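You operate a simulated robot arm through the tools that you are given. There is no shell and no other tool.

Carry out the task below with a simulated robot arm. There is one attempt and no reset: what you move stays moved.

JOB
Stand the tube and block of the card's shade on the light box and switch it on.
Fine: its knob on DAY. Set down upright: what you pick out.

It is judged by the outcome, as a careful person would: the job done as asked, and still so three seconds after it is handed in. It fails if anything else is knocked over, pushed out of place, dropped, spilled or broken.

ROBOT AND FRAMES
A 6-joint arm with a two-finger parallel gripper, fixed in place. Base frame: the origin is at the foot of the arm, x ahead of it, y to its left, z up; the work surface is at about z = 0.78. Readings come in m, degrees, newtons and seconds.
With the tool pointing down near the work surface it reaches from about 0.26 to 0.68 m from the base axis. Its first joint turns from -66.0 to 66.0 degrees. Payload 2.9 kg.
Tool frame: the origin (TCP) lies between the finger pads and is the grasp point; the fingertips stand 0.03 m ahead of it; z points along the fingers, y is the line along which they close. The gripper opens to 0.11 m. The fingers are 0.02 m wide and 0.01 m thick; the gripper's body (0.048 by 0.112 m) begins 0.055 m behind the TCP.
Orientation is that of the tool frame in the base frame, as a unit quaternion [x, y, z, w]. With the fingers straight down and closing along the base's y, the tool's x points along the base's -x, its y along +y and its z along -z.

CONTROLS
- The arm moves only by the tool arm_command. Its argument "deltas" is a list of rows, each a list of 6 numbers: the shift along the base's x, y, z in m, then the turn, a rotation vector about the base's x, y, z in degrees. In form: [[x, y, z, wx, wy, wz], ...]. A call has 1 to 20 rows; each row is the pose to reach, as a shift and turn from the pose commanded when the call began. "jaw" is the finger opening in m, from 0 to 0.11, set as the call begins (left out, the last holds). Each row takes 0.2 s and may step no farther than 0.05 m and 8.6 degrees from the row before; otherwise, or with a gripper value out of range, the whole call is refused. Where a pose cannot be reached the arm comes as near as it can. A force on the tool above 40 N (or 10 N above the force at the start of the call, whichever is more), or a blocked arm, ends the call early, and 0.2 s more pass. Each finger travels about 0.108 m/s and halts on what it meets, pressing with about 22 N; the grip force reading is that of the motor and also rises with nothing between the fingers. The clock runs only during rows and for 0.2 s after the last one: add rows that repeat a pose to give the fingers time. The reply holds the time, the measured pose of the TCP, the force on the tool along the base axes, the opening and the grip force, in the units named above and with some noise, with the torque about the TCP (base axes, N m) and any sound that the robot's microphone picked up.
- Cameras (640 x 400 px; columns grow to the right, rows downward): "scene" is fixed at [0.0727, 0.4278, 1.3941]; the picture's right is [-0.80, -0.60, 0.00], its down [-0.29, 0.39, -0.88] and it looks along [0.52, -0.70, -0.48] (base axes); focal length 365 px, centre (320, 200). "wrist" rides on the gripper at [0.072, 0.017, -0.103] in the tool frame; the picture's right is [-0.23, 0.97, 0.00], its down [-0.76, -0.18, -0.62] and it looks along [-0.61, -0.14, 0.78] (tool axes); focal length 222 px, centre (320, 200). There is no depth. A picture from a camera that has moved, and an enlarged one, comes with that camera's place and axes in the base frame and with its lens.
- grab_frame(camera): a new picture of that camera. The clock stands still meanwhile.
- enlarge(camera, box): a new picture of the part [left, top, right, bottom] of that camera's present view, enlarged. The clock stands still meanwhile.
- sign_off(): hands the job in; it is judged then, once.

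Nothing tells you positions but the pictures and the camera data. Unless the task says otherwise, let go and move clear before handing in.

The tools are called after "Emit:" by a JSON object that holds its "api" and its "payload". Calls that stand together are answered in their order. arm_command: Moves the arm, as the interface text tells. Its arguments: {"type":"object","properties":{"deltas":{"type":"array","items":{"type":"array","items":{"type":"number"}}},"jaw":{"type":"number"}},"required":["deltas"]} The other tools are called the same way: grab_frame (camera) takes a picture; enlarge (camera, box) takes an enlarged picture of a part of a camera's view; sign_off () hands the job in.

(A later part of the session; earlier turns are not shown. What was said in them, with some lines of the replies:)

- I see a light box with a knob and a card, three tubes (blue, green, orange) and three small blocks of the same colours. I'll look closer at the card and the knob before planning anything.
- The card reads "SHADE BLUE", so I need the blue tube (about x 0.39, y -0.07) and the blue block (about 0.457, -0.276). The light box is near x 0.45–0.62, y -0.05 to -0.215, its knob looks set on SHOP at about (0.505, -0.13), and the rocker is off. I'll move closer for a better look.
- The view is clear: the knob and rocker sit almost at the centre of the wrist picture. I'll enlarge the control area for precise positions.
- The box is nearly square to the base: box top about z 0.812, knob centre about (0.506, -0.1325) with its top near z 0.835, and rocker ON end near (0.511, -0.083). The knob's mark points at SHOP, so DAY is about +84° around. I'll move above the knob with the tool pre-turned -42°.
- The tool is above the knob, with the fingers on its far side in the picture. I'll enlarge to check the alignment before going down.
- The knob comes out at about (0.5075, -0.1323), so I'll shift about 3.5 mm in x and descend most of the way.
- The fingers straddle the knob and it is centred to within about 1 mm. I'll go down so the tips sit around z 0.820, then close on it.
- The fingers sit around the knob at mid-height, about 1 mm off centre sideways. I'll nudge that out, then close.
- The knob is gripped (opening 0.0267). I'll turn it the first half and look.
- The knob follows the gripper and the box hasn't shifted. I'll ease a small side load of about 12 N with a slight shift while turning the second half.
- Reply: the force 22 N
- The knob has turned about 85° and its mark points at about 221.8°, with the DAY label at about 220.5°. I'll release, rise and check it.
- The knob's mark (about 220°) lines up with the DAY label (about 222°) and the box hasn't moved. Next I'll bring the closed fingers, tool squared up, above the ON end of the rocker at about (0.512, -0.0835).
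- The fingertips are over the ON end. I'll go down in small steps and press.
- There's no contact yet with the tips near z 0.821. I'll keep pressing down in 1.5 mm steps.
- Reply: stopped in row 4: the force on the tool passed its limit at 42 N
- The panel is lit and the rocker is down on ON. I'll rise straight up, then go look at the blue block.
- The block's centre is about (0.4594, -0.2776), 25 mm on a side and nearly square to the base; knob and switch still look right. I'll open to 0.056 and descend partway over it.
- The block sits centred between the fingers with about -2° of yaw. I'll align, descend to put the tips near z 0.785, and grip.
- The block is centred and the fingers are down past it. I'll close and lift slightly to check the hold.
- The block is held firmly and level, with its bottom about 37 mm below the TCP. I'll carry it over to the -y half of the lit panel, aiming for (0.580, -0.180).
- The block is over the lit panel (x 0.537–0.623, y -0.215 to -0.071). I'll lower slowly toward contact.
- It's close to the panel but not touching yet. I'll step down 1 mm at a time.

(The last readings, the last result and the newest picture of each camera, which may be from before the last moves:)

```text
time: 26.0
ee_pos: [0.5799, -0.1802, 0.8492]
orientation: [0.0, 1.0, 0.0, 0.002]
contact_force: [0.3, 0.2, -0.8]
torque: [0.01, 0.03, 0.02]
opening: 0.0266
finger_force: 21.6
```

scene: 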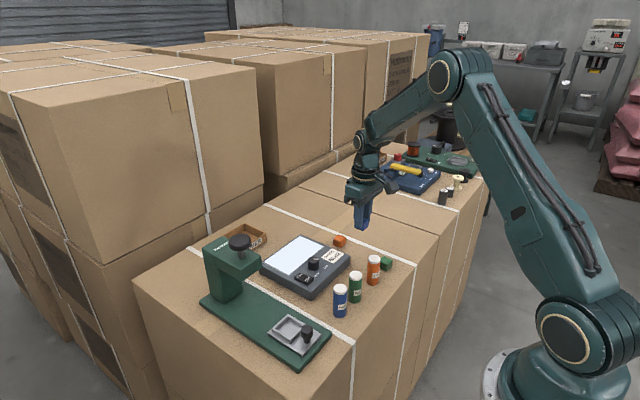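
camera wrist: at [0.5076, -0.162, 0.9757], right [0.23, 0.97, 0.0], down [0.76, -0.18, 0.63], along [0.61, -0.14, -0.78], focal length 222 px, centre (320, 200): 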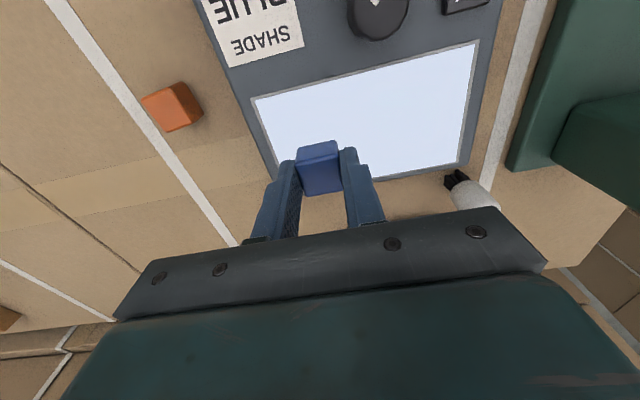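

Emit:
{"api": "arm_command", "payload": {"deltas": [[0, 0, -0.001, 0, 0, 0], [0, 0, -0.002, 0, 0, 0], [0, 0, -0.002, 0, 0, 0]], "jaw": 0.015}}

Emit:
{"api": "enlarge", "payload": {"camera": "scene", "box": [280, 210, 340, 260]}}

```text
time: 26.8
ee_pos: [0.5797, -0.1797, 0.8486]
orientation: [-0.001, 1.0, 0.0, 0.004]
contact_force: [-0.5, -3.1, 9.2]
torque: [-0.05, 0.02, 0.0]
opening: 0.0269
finger_force: 22.0
```

```text
8.00 times, centred on (310, 235) of scene
camera zoom: at [0.0725, 0.4278, 1.3941], right [-0.8, -0.6, 0.0], down [-0.29, 0.39, -0.88], along [0.52, -0.7, -0.48], focal length 2917 px, centre (400, -80)
```

zoom: 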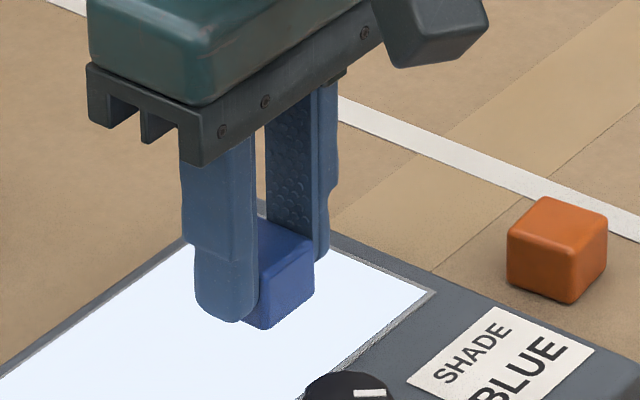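

It has contacted the panel with about 9 N upward. I'll release, rise straight up and check.

Emit:
{"api": "arm_command", "payload": {"deltas": [[0, 0, 0, 0, 0, 0], [0, 0, 0, 0, 0, 0], [0, 0, 0.01, 0, 0, 0], [0, 0, 0.03, 0, 0, 0], [0, 0, 0.07, 0, 0, 0], [0, 0, 0.11, 0, 0, 0], [-0.03, 0, 0.13, 0, 0, 0], [-0.03, 0, 0.13, 0, 0, 0]], "jaw": 0.05}}

Emit:
{"api": "grab_frame", "payload": {"camera": "wrist"}}

Emit:
{"api": "grab_frame", "payload": {"camera": "scene"}}

```text
time: 28.6
ee_pos: [0.5481, -0.1806, 0.9778]
orientation: [0.0, 1.0, 0.0, 0.002]
contact_force: [0.0, -0.1, 0.5]
torque: [0.01, -0.01, -0.03]
opening: 0.0502
finger_force: 0.2
```

```text
taken
camera wrist: at [0.4756, -0.1622, 1.0813], right [0.23, 0.97, 0.0], down [0.76, -0.18, 0.63], along [0.61, -0.14, -0.78], focal length 222 px, centre (320, 200)
```

wrist: 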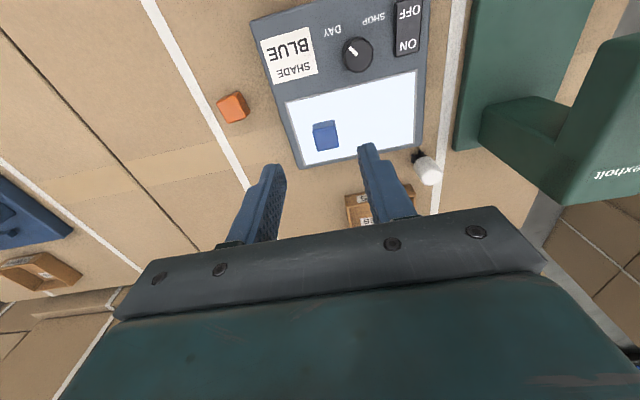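

```text
taken
```

scene: 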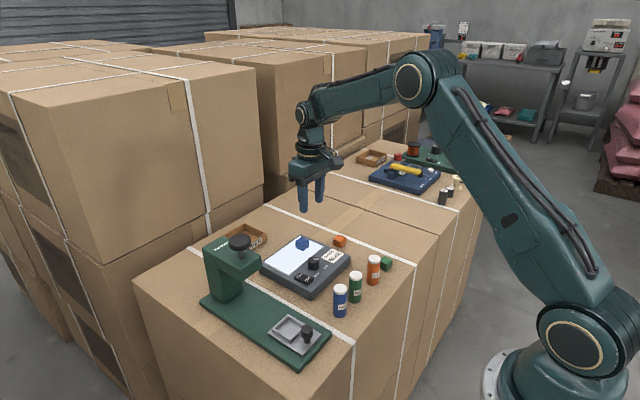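

The block stands flat on the lit panel. Next is the blue tube: I'll turn the tool +45° to keep the fingers clear of the green tube and move above it for a closer look.

Emit:
{"api": "arm_command", "payload": {"deltas": [[-0.025, 0.015, 0, 0, 0, 6.5], [-0.05, 0.03, 0, 0, 0, 13], [-0.075, 0.045, 0, 0, 0, 19.5], [-0.1, 0.06, 0, 0, 0, 26], [-0.125, 0.075, 0, 0, 0, 32.5], [-0.15, 0.09, 0, 0, 0, 39], [-0.165, 0.105, -0.01, 0, 0, 45], [-0.165, 0.105, -0.02, 0, 0, 45], [-0.165, 0.105, -0.02, 0, 0, 45]], "jaw": 0.056}}

Emit:
{"api": "grab_frame", "payload": {"camera": "wrist"}}

Emit:
{"api": "enlarge", "payload": {"camera": "scene", "box": [260, 200, 420, 330]}}

```text
time: 30.6
ee_pos: [0.3857, -0.0753, 0.9579]
orientation: [-0.383, 0.924, 0.001, 0.002]
contact_force: [0.3, -0.4, -0.1]
torque: [0.01, 0.01, -0.03]
opening: 0.056
finger_force: 0.1
```

```text
taken
camera wrist: at [0.3225, -0.1152, 1.0611], right [-0.53, 0.85, 0.0], down [0.66, 0.41, 0.63], along [0.53, 0.33, -0.78], focal length 222 px, centre (320, 200)
```

wrist: 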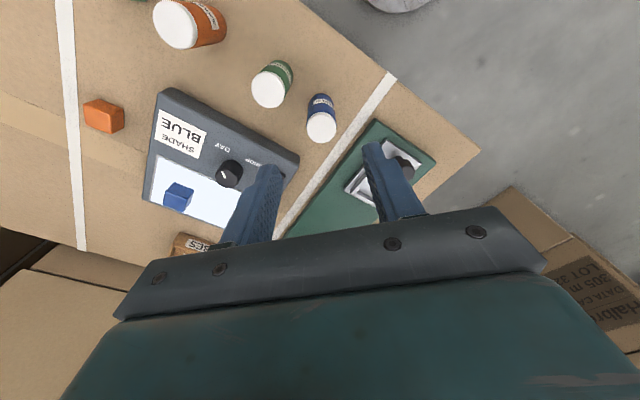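

```text
3.08 times, centred on (340, 265) of scene
camera zoom: at [0.0727, 0.4278, 1.3941], right [-0.8, -0.6, 0.0], down [-0.29, 0.39, -0.88], along [0.52, -0.7, -0.48], focal length 1122 px, centre (258, 0)
```

zoom: 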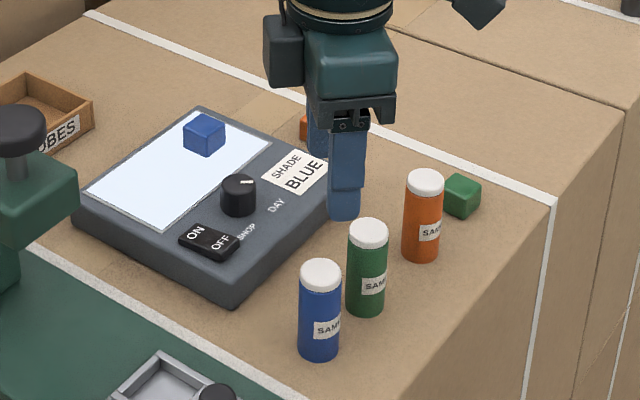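

Emit:
{"api": "enlarge", "payload": {"camera": "wrist", "box": [240, 50, 400, 170]}}

```text
3.33 times, centred on (320, 110) of wrist
camera zoom: at [0.3225, -0.1152, 1.0611], right [-0.53, 0.85, 0.0], down [0.66, 0.41, 0.63], along [0.53, 0.33, -0.78], focal length 740 px, centre (320, 500)
```

zoom: 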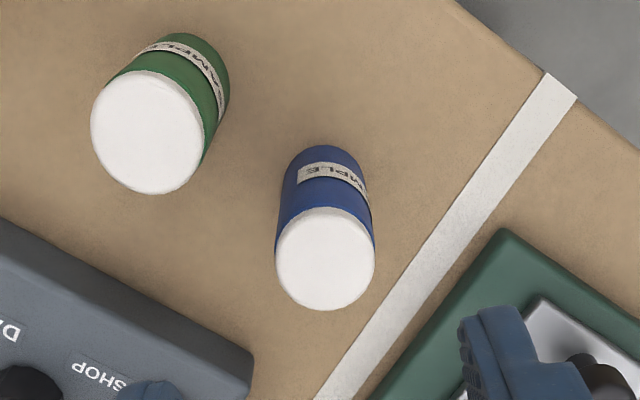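

The blue tube's axis is about (0.388, -0.073). I'll centre over it and lower until the tips are just above the cap.

Emit:
{"api": "arm_command", "payload": {"deltas": [[0.002, 0.0025, -0.02, 0, 0, 0], [0.002, 0.0025, -0.045, 0, 0, 0], [0.002, 0.0025, -0.06, 0, 0, 0], [0.002, 0.0025, -0.06, 0, 0, 0]], "jaw": 0.056}}

Emit:
{"api": "enlarge", "payload": {"camera": "wrist", "box": [220, 80, 420, 220]}}

Emit:
{"api": "enlarge", "payload": {"camera": "scene", "box": [290, 220, 410, 320]}}

```text
time: 31.6
ee_pos: [0.3885, -0.0728, 0.8947]
orientation: [-0.382, 0.924, 0.001, 0.001]
contact_force: [-0.5, 0.3, 0.7]
torque: [0.01, 0.02, 0.01]
opening: 0.0559
finger_force: 0.0
```

```text
2.86 times, centred on (320, 150) of wrist
camera zoom: at [0.3238, -0.1121, 0.9987], right [-0.53, 0.85, 0.0], down [0.66, 0.41, 0.63], along [0.53, 0.33, -0.78], focal length 635 px, centre (320, 343)
```

zoom: 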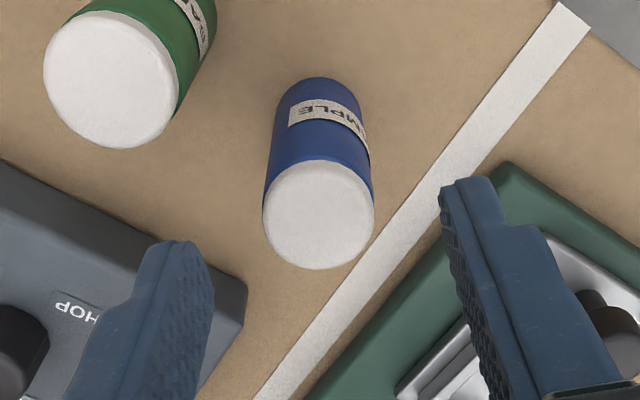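

```text
4.00 times, centred on (350, 270) of scene
camera zoom: at [0.0727, 0.4278, 1.3941], right [-0.8, -0.6, 0.0], down [-0.29, 0.39, -0.88], along [0.52, -0.7, -0.48], focal length 1459 px, centre (200, -80)
```

zoom: 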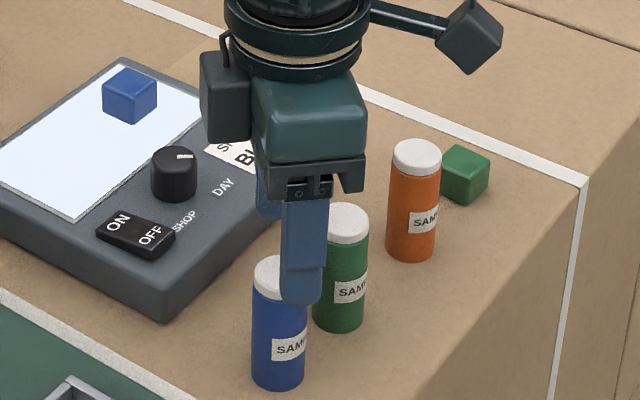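

The tube is centred between the fingers and clear of the green tube and box. I'll descend around it to TCP z about 0.823.

Emit:
{"api": "arm_command", "payload": {"deltas": [[-0.0005, -0.0005, -0.015, 0, 0, 0], [-0.0005, -0.0005, -0.03, 0, 0, 0], [-0.0005, -0.0005, -0.045, 0, 0, 0], [-0.0005, -0.0005, -0.06, 0, 0, 0], [-0.0005, -0.0005, -0.0715, 0, 0, 0], [-0.0005, -0.0005, -0.0715, 0, 0, 0]], "jaw": 0.056}}

Emit:
{"api": "enlarge", "payload": {"camera": "wrist", "box": [220, 80, 420, 220]}}

Emit:
{"api": "enlarge", "payload": {"camera": "scene", "box": [290, 220, 410, 320]}}

```text
time: 33.0
ee_pos: [0.3869, -0.0737, 0.8252]
orientation: [-0.383, 0.924, 0.001, 0.001]
contact_force: [0.4, 0.4, 0.2]
torque: [0.0, 0.02, -0.02]
opening: 0.0562
finger_force: 0.0
```

```text
2.86 times, centred on (320, 150) of wrist
camera zoom: at [0.323, -0.1126, 0.929], right [-0.53, 0.85, 0.0], down [0.66, 0.41, 0.63], along [0.53, 0.33, -0.78], focal length 635 px, centre (320, 343)
```

zoom: 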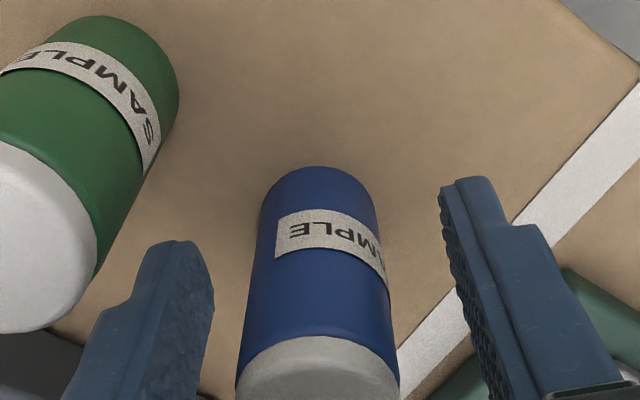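

```text
4.00 times, centred on (350, 270) of scene
camera zoom: at [0.0727, 0.4278, 1.3941], right [-0.8, -0.6, 0.0], down [-0.29, 0.39, -0.88], along [0.52, -0.7, -0.48], focal length 1459 px, centre (200, -80)
```

zoom: 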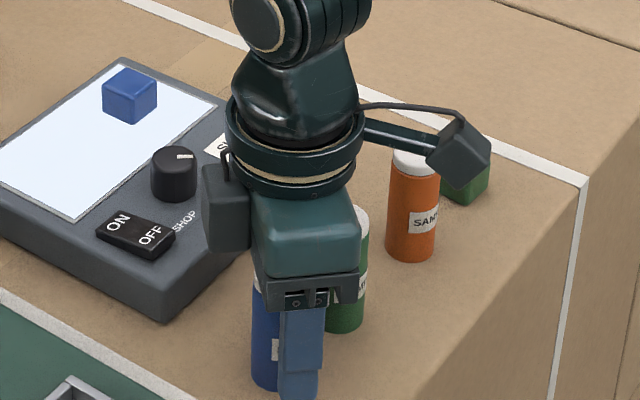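

The fingers straddle the tube body. I'll close, then lift straight up a little and check that it hangs upright.

Emit:
{"api": "arm_command", "payload": {"deltas": [[0, 0, 0, 0, 0, 0], [0, 0, 0, 0, 0, 0], [0, 0, 0, 0, 0, 0]], "jaw": 0.018}}

Emit:
{"api": "arm_command", "payload": {"deltas": [[0, 0, 0.01, 0, 0, 0], [0, 0, 0.03, 0, 0, 0], [0, 0, 0.06, 0, 0, 0], [0, 0, 0.09, 0, 0, 0], [0, 0, 0.11, 0, 0, 0], [0, 0, 0.11, 0, 0, 0]], "jaw": 0.018}}

Emit:
{"api": "grab_frame", "payload": {"camera": "wrist"}}

Emit:
{"api": "enlarge", "payload": {"camera": "scene", "box": [260, 180, 420, 320]}}

```text
time: 33.8
ee_pos: [0.3859, -0.0739, 0.8254]
orientation: [-0.383, 0.924, 0.002, 0.002]
contact_force: [-0.4, -0.2, 0.7]
torque: [-0.02, 0.0, -0.03]
opening: 0.029
finger_force: 22.1
```

```text
time: 35.2
ee_pos: [0.3844, -0.0706, 0.9343]
orientation: [-0.383, 0.924, 0.001, 0.002]
contact_force: [-0.2, 0.0, -1.6]
torque: [0.01, -0.04, 0.01]
opening: 0.0292
finger_force: 22.2
```

```text
taken
camera wrist: at [0.3215, -0.1106, 1.0389], right [-0.53, 0.85, 0.0], down [0.66, 0.41, 0.63], along [0.53, 0.33, -0.78], focal length 222 px, centre (320, 200)
```

wrist: 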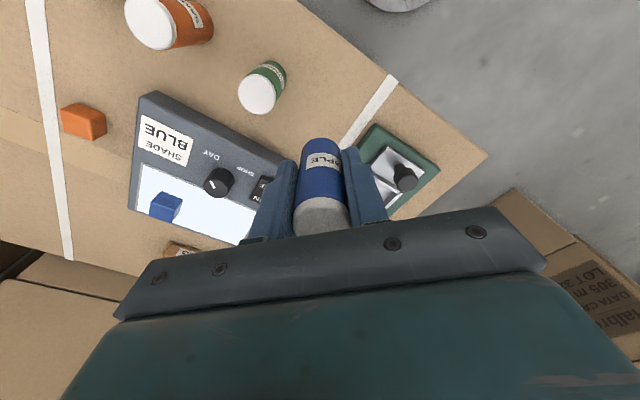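

```text
2.86 times, centred on (340, 250) of scene
camera zoom: at [0.0727, 0.4278, 1.3941], right [-0.8, -0.6, 0.0], down [-0.29, 0.39, -0.88], along [0.52, -0.7, -0.48], focal length 1042 px, centre (263, 57)
```

zoom: 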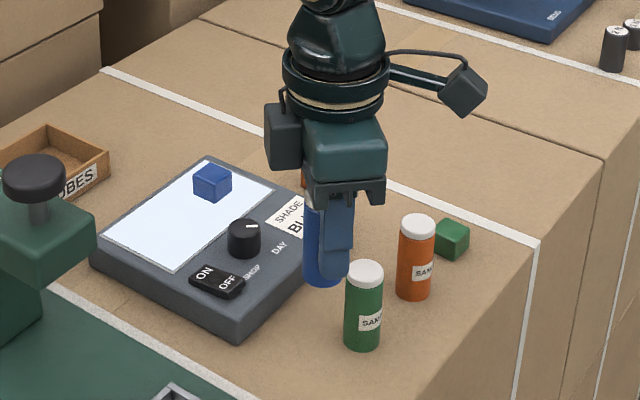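

The tube is held upright and nothing else was disturbed. I'll carry it to the +y half of the lit panel, around (0.580, -0.108).

Emit:
{"api": "arm_command", "payload": {"deltas": [[0.02, -0.004, 0.01, 0, 0, 0], [0.055, -0.01, 0.015, 0, 0, 0], [0.09, -0.017, 0.015, 0, 0, 0], [0.125, -0.024, 0.015, 0, 0, 0], [0.16, -0.03, 0.015, 0, 0, 0], [0.185, -0.035, 0.01, 0, 0, 0], [0.195, -0.0365, 0, 0, 0, 0], [0.195, -0.0365, -0.02, 0, 0, 0], [0.195, -0.0365, -0.045, 0, 0, 0], [0.195, -0.0365, -0.045, 0, 0, 0]], "jaw": 0.018}}

Emit:
{"api": "grab_frame", "payload": {"camera": "wrist"}}

Emit:
{"api": "enlarge", "payload": {"camera": "scene", "box": [240, 190, 380, 300]}}

```text
time: 37.4
ee_pos: [0.5813, -0.1093, 0.8904]
orientation: [-0.383, 0.924, 0.001, 0.001]
contact_force: [0.4, -0.6, -1.6]
torque: [0.01, 0.0, 0.02]
opening: 0.0293
finger_force: 22.4
```

```text
taken
camera wrist: at [0.5173, -0.1472, 0.9939], right [-0.53, 0.85, 0.0], down [0.66, 0.41, 0.63], along [0.53, 0.33, -0.78], focal length 222 px, centre (320, 200)
```

wrist: 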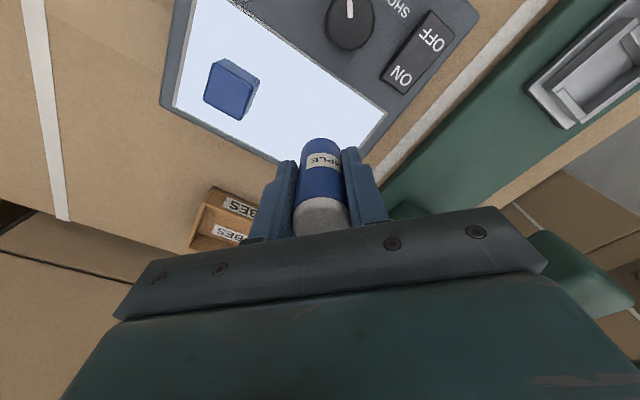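

```text
3.64 times, centred on (310, 245) of scene
camera zoom: at [0.0727, 0.4278, 1.3941], right [-0.8, -0.6, 0.0], down [-0.29, 0.39, -0.88], along [0.52, -0.7, -0.48], focal length 1326 px, centre (356, 36)
```

zoom: 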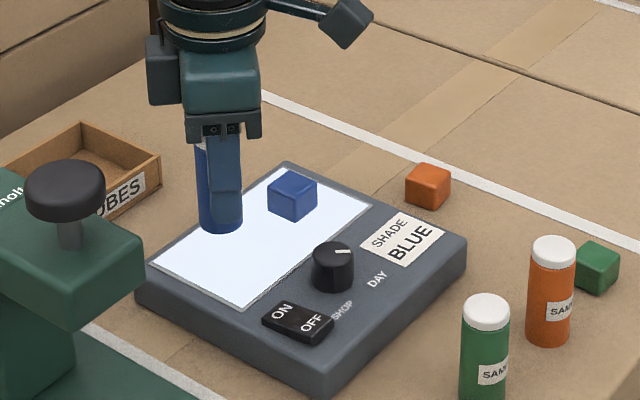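

The tube is above the panel, clear of the block and the press. I'll lower it to just above contact.

Emit:
{"api": "arm_command", "payload": {"deltas": [[0, 0, -0.01, 0, 0, 0], [0, 0, -0.02, 0, 0, 0], [0, 0, -0.027, 0, 0, 0], [0, 0, -0.03, 0, 0, 0], [0, 0, -0.03, 0, 0, 0]], "jaw": 0.018}}

Emit:
{"api": "enlarge", "payload": {"camera": "scene", "box": [270, 210, 350, 270]}}

```text
time: 38.6
ee_pos: [0.582, -0.1097, 0.8595]
orientation: [-0.382, 0.924, 0.0, 0.002]
contact_force: [0.3, 0.2, -1.3]
torque: [-0.02, 0.0, 0.0]
opening: 0.0291
finger_force: 21.9
```

```text
6.67 times, centred on (310, 240) of scene
camera zoom: at [0.0727, 0.4278, 1.3941], right [-0.8, -0.6, 0.0], down [-0.29, 0.39, -0.88], along [0.52, -0.7, -0.48], focal length 2431 px, centre (387, -67)
```

zoom: 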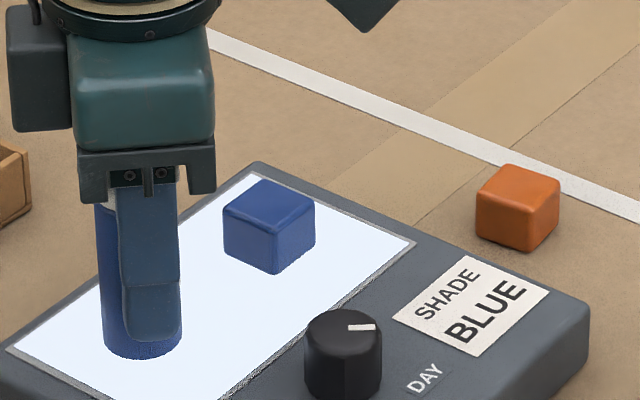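

Emit:
{"api": "arm_command", "payload": {"deltas": [[0, 0, -0.001, 0, 0, 0], [0, 0, -0.002, 0, 0, 0], [0, 0, -0.003, 0, 0, 0], [0, 0, -0.003, 0, 0, 0]], "jaw": 0.018}}

```text
time: 39.6
ee_pos: [0.5816, -0.1086, 0.8572]
orientation: [-0.382, 0.924, 0.001, 0.001]
contact_force: [1.4, -0.5, -1.8]
torque: [0.01, 0.02, 0.01]
opening: 0.0289
finger_force: 22.4
```

Still no contact force with the TCP near z 0.857. I'll continue in 1 mm steps.

Emit:
{"api": "arm_command", "payload": {"deltas": [[0, 0, -0.001, 0, 0, 0], [0, 0, -0.002, 0, 0, 0], [0, 0, -0.002, 0, 0, 0]], "jaw": 0.018}}

Emit:
{"api": "enlarge", "payload": {"camera": "scene", "box": [270, 210, 350, 270]}}

```text
time: 40.4
ee_pos: [0.5829, -0.1094, 0.8557]
orientation: [-0.383, 0.924, 0.0, 0.002]
contact_force: [-4.2, -0.2, 10.6]
torque: [0.04, 0.19, 0.01]
opening: 0.0291
finger_force: 21.5
```

```text
6.67 times, centred on (310, 240) of scene
camera zoom: at [0.0724, 0.4278, 1.3941], right [-0.8, -0.6, 0.0], down [-0.29, 0.39, -0.88], along [0.52, -0.7, -0.48], focal length 2431 px, centre (387, -67)
```

zoom: 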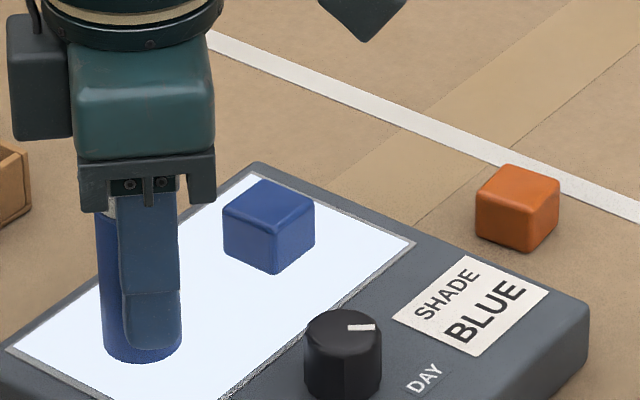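

The tube is touching the panel with about 10 N. I'll ease off slightly, then open and let it stand before rising.

Emit:
{"api": "arm_command", "payload": {"deltas": [[0, 0, 0.0006, 0, 0, 0], [0, 0, 0.0006, 0, 0, 0]], "jaw": 0.018}}

Emit:
{"api": "arm_command", "payload": {"deltas": [[0, 0, 0, 0, 0, 0], [0, 0, 0, 0, 0, 0], [0, 0, 0, 0, 0, 0]], "jaw": 0.052}}

Emit:
{"api": "enlarge", "payload": {"camera": "wrist", "box": [220, 80, 420, 220]}}

Emit:
{"api": "enlarge", "payload": {"camera": "scene", "box": [270, 210, 350, 270]}}

```text
time: 41.0
ee_pos: [0.582, -0.1099, 0.856]
orientation: [-0.383, 0.924, 0.0, 0.002]
contact_force: [-1.2, -0.5, 7.0]
torque: [-0.05, 0.03, -0.01]
opening: 0.029
finger_force: 22.0
```

```text
time: 41.8
ee_pos: [0.5811, -0.1081, 0.8555]
orientation: [-0.383, 0.924, 0.001, 0.001]
contact_force: [0.1, 1.1, 0.3]
torque: [0.05, -0.03, 0.0]
opening: 0.0522
finger_force: 0.1
```

```text
2.86 times, centred on (320, 150) of wrist
camera zoom: at [0.5181, -0.1479, 0.9598], right [-0.53, 0.85, 0.0], down [0.66, 0.41, 0.63], along [0.53, 0.33, -0.78], focal length 635 px, centre (320, 343)
```

zoom: 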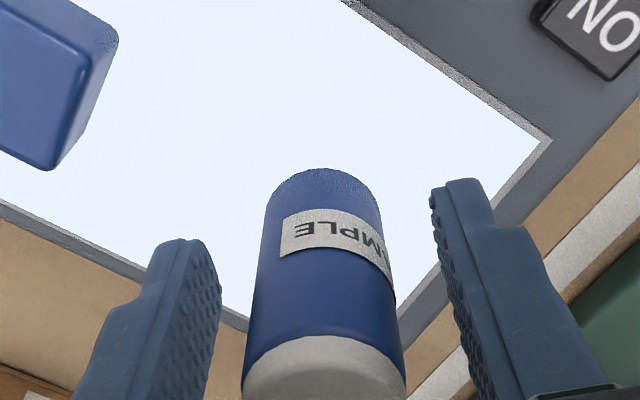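

```text
6.67 times, centred on (310, 240) of scene
camera zoom: at [0.0727, 0.4278, 1.3941], right [-0.8, -0.6, 0.0], down [-0.29, 0.39, -0.88], along [0.52, -0.7, -0.48], focal length 2431 px, centre (387, -67)
```

zoom: 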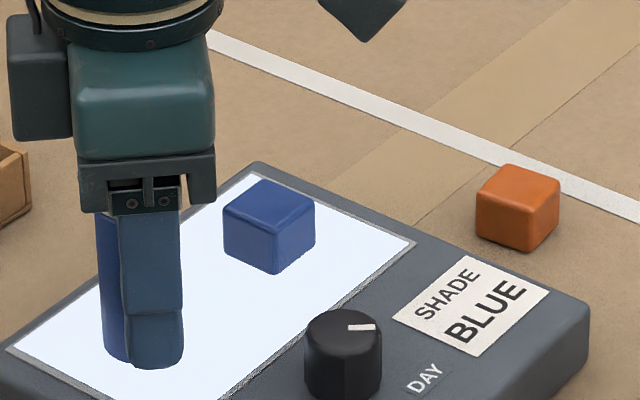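

The tube is free of the fingers and standing. I'll rise straight up well clear, then back off toward the base.

Emit:
{"api": "arm_command", "payload": {"deltas": [[0, 0, 0.015, 0, 0, 0], [0, 0, 0.035, 0, 0, 0], [0, 0, 0.065, 0, 0, 0], [0, 0, 0.1, 0, 0, 0], [0, 0, 0.14, 0, 0, 0], [-0.04, 0, 0.16, 0, 0, -5], [-0.08, -0.01, 0.18, 0, 0, -12], [-0.12, -0.02, 0.2, 0, 0, -19], [-0.16, -0.03, 0.2, 0, 0, -26], [-0.16, -0.03, 0.2, 0, 0, -34], [-0.16, -0.03, 0.2, 0, 0, -42], [-0.16, -0.03, 0.2, 0, 0, -45], [-0.16, -0.03, 0.2, 0, 0, -45]], "jaw": 0.052}}

Emit:
{"api": "grab_frame", "payload": {"camera": "wrist"}}

Emit:
{"api": "grab_frame", "payload": {"camera": "scene"}}

Emit:
{"api": "enlarge", "payload": {"camera": "scene", "box": [250, 210, 410, 320]}}

```text
time: 44.6
ee_pos: [0.4201, -0.1379, 1.0547]
orientation: [0.0, 1.0, 0.0, 0.002]
contact_force: [-0.3, -0.1, -0.1]
torque: [-0.02, 0.02, 0.0]
opening: 0.0522
finger_force: 0.1
```

```text
taken
camera wrist: at [0.3471, -0.1214, 1.1589], right [0.23, 0.97, 0.0], down [0.76, -0.18, 0.63], along [0.61, -0.14, -0.78], focal length 222 px, centre (320, 200)
```

wrist: 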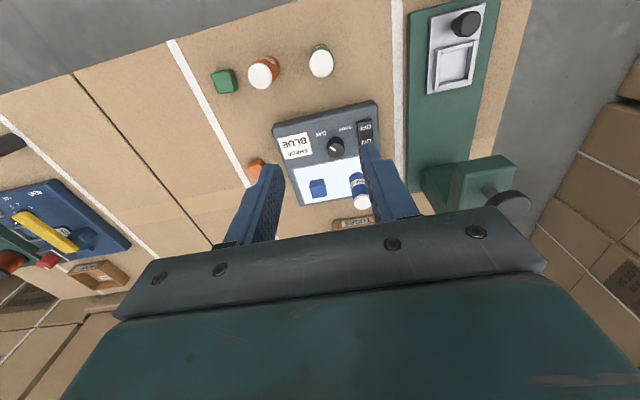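

```text
taken
```

scene: 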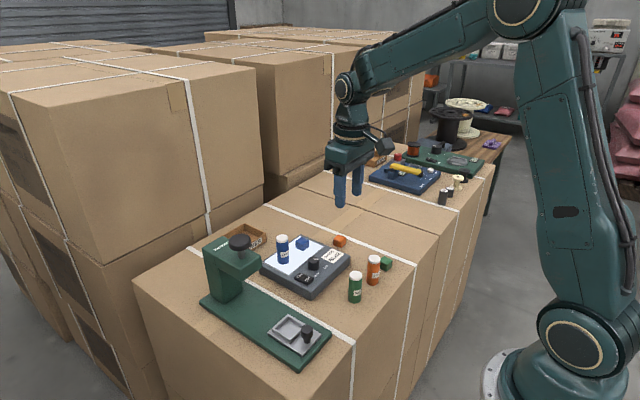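

```text
3.64 times, centred on (330, 265) of scene
camera zoom: at [0.0727, 0.4278, 1.3941], right [-0.8, -0.6, 0.0], down [-0.29, 0.39, -0.88], along [0.52, -0.7, -0.48], focal length 1326 px, centre (284, -36)
```

zoom: 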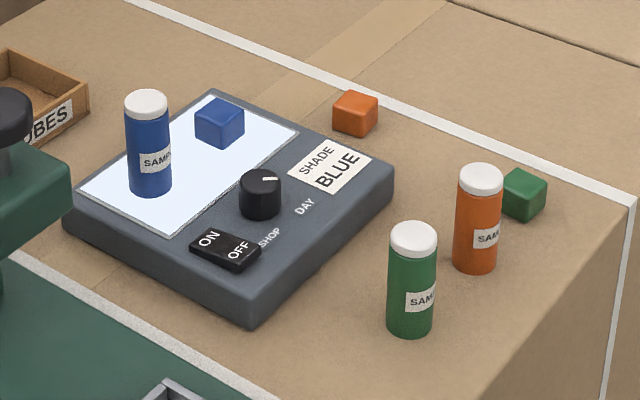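

The blue tube and block both stand on the lit panel, and nothing else has moved. I'll take one last close check of the knob and switch.

Emit:
{"api": "enlarge", "payload": {"camera": "wrist", "box": [265, 95, 385, 215]}}

Emit:
{"api": "enlarge", "payload": {"camera": "scene", "box": [295, 235, 350, 290]}}

```text
3.33 times, centred on (325, 155) of wrist
camera zoom: at [0.3471, -0.1214, 1.1589], right [0.23, 0.97, 0.0], down [0.76, -0.18, 0.63], along [0.61, -0.14, -0.78], focal length 740 px, centre (303, 350)
```

zoom: 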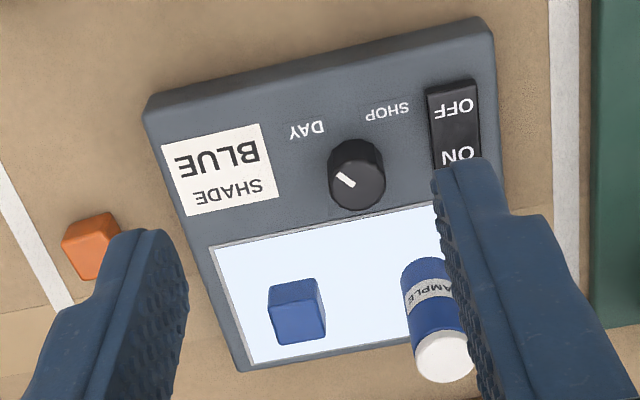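

```text
7.27 times, centred on (322, 262) of scene
camera zoom: at [0.0727, 0.4278, 1.3941], right [-0.8, -0.6, 0.0], down [-0.29, 0.39, -0.88], along [0.52, -0.7, -0.48], focal length 2652 px, centre (302, -254)
```

zoom: 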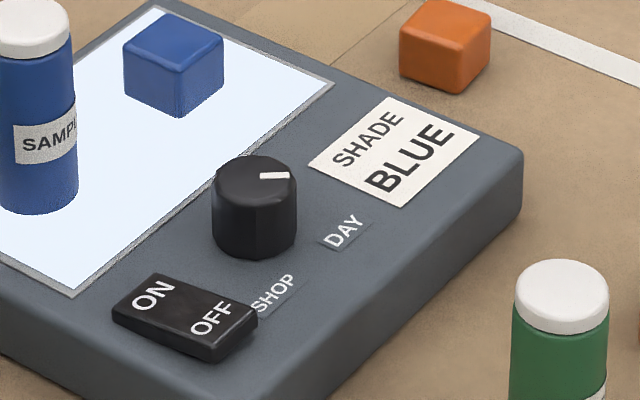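

The blue tube and blue block stand upright on the lit panel. The rocker is on ON, the knob's mark lines up with DAY, and the other tubes and blocks are where they were. The arm is clear and holding nothing, so I'm handing in.

Emit:
{"api": "sign_off", "payload": {}}

```text
The job is handed in.
```

The job is done and handed in: the blue tube and blue block (the card reads "SHADE BLUE") are standing upright on the lit panel of the light box. The switch is on.

- **Knob:** it was on SHOP. I turned it about 85° to DAY, and in the last pictures its mark lined up with the DAY label to within about 3°.
- **Switch:** I pressed the ON end of the rocker and the panel lit. It was still lit in the last pictures before handing in.
- **Everything else:** the last pictures show the green and orange tubes and blocks and the light box where they were. I saw nothing knocked over or pushed. The arm was holding nothing and raised clear of the objects when I handed in.
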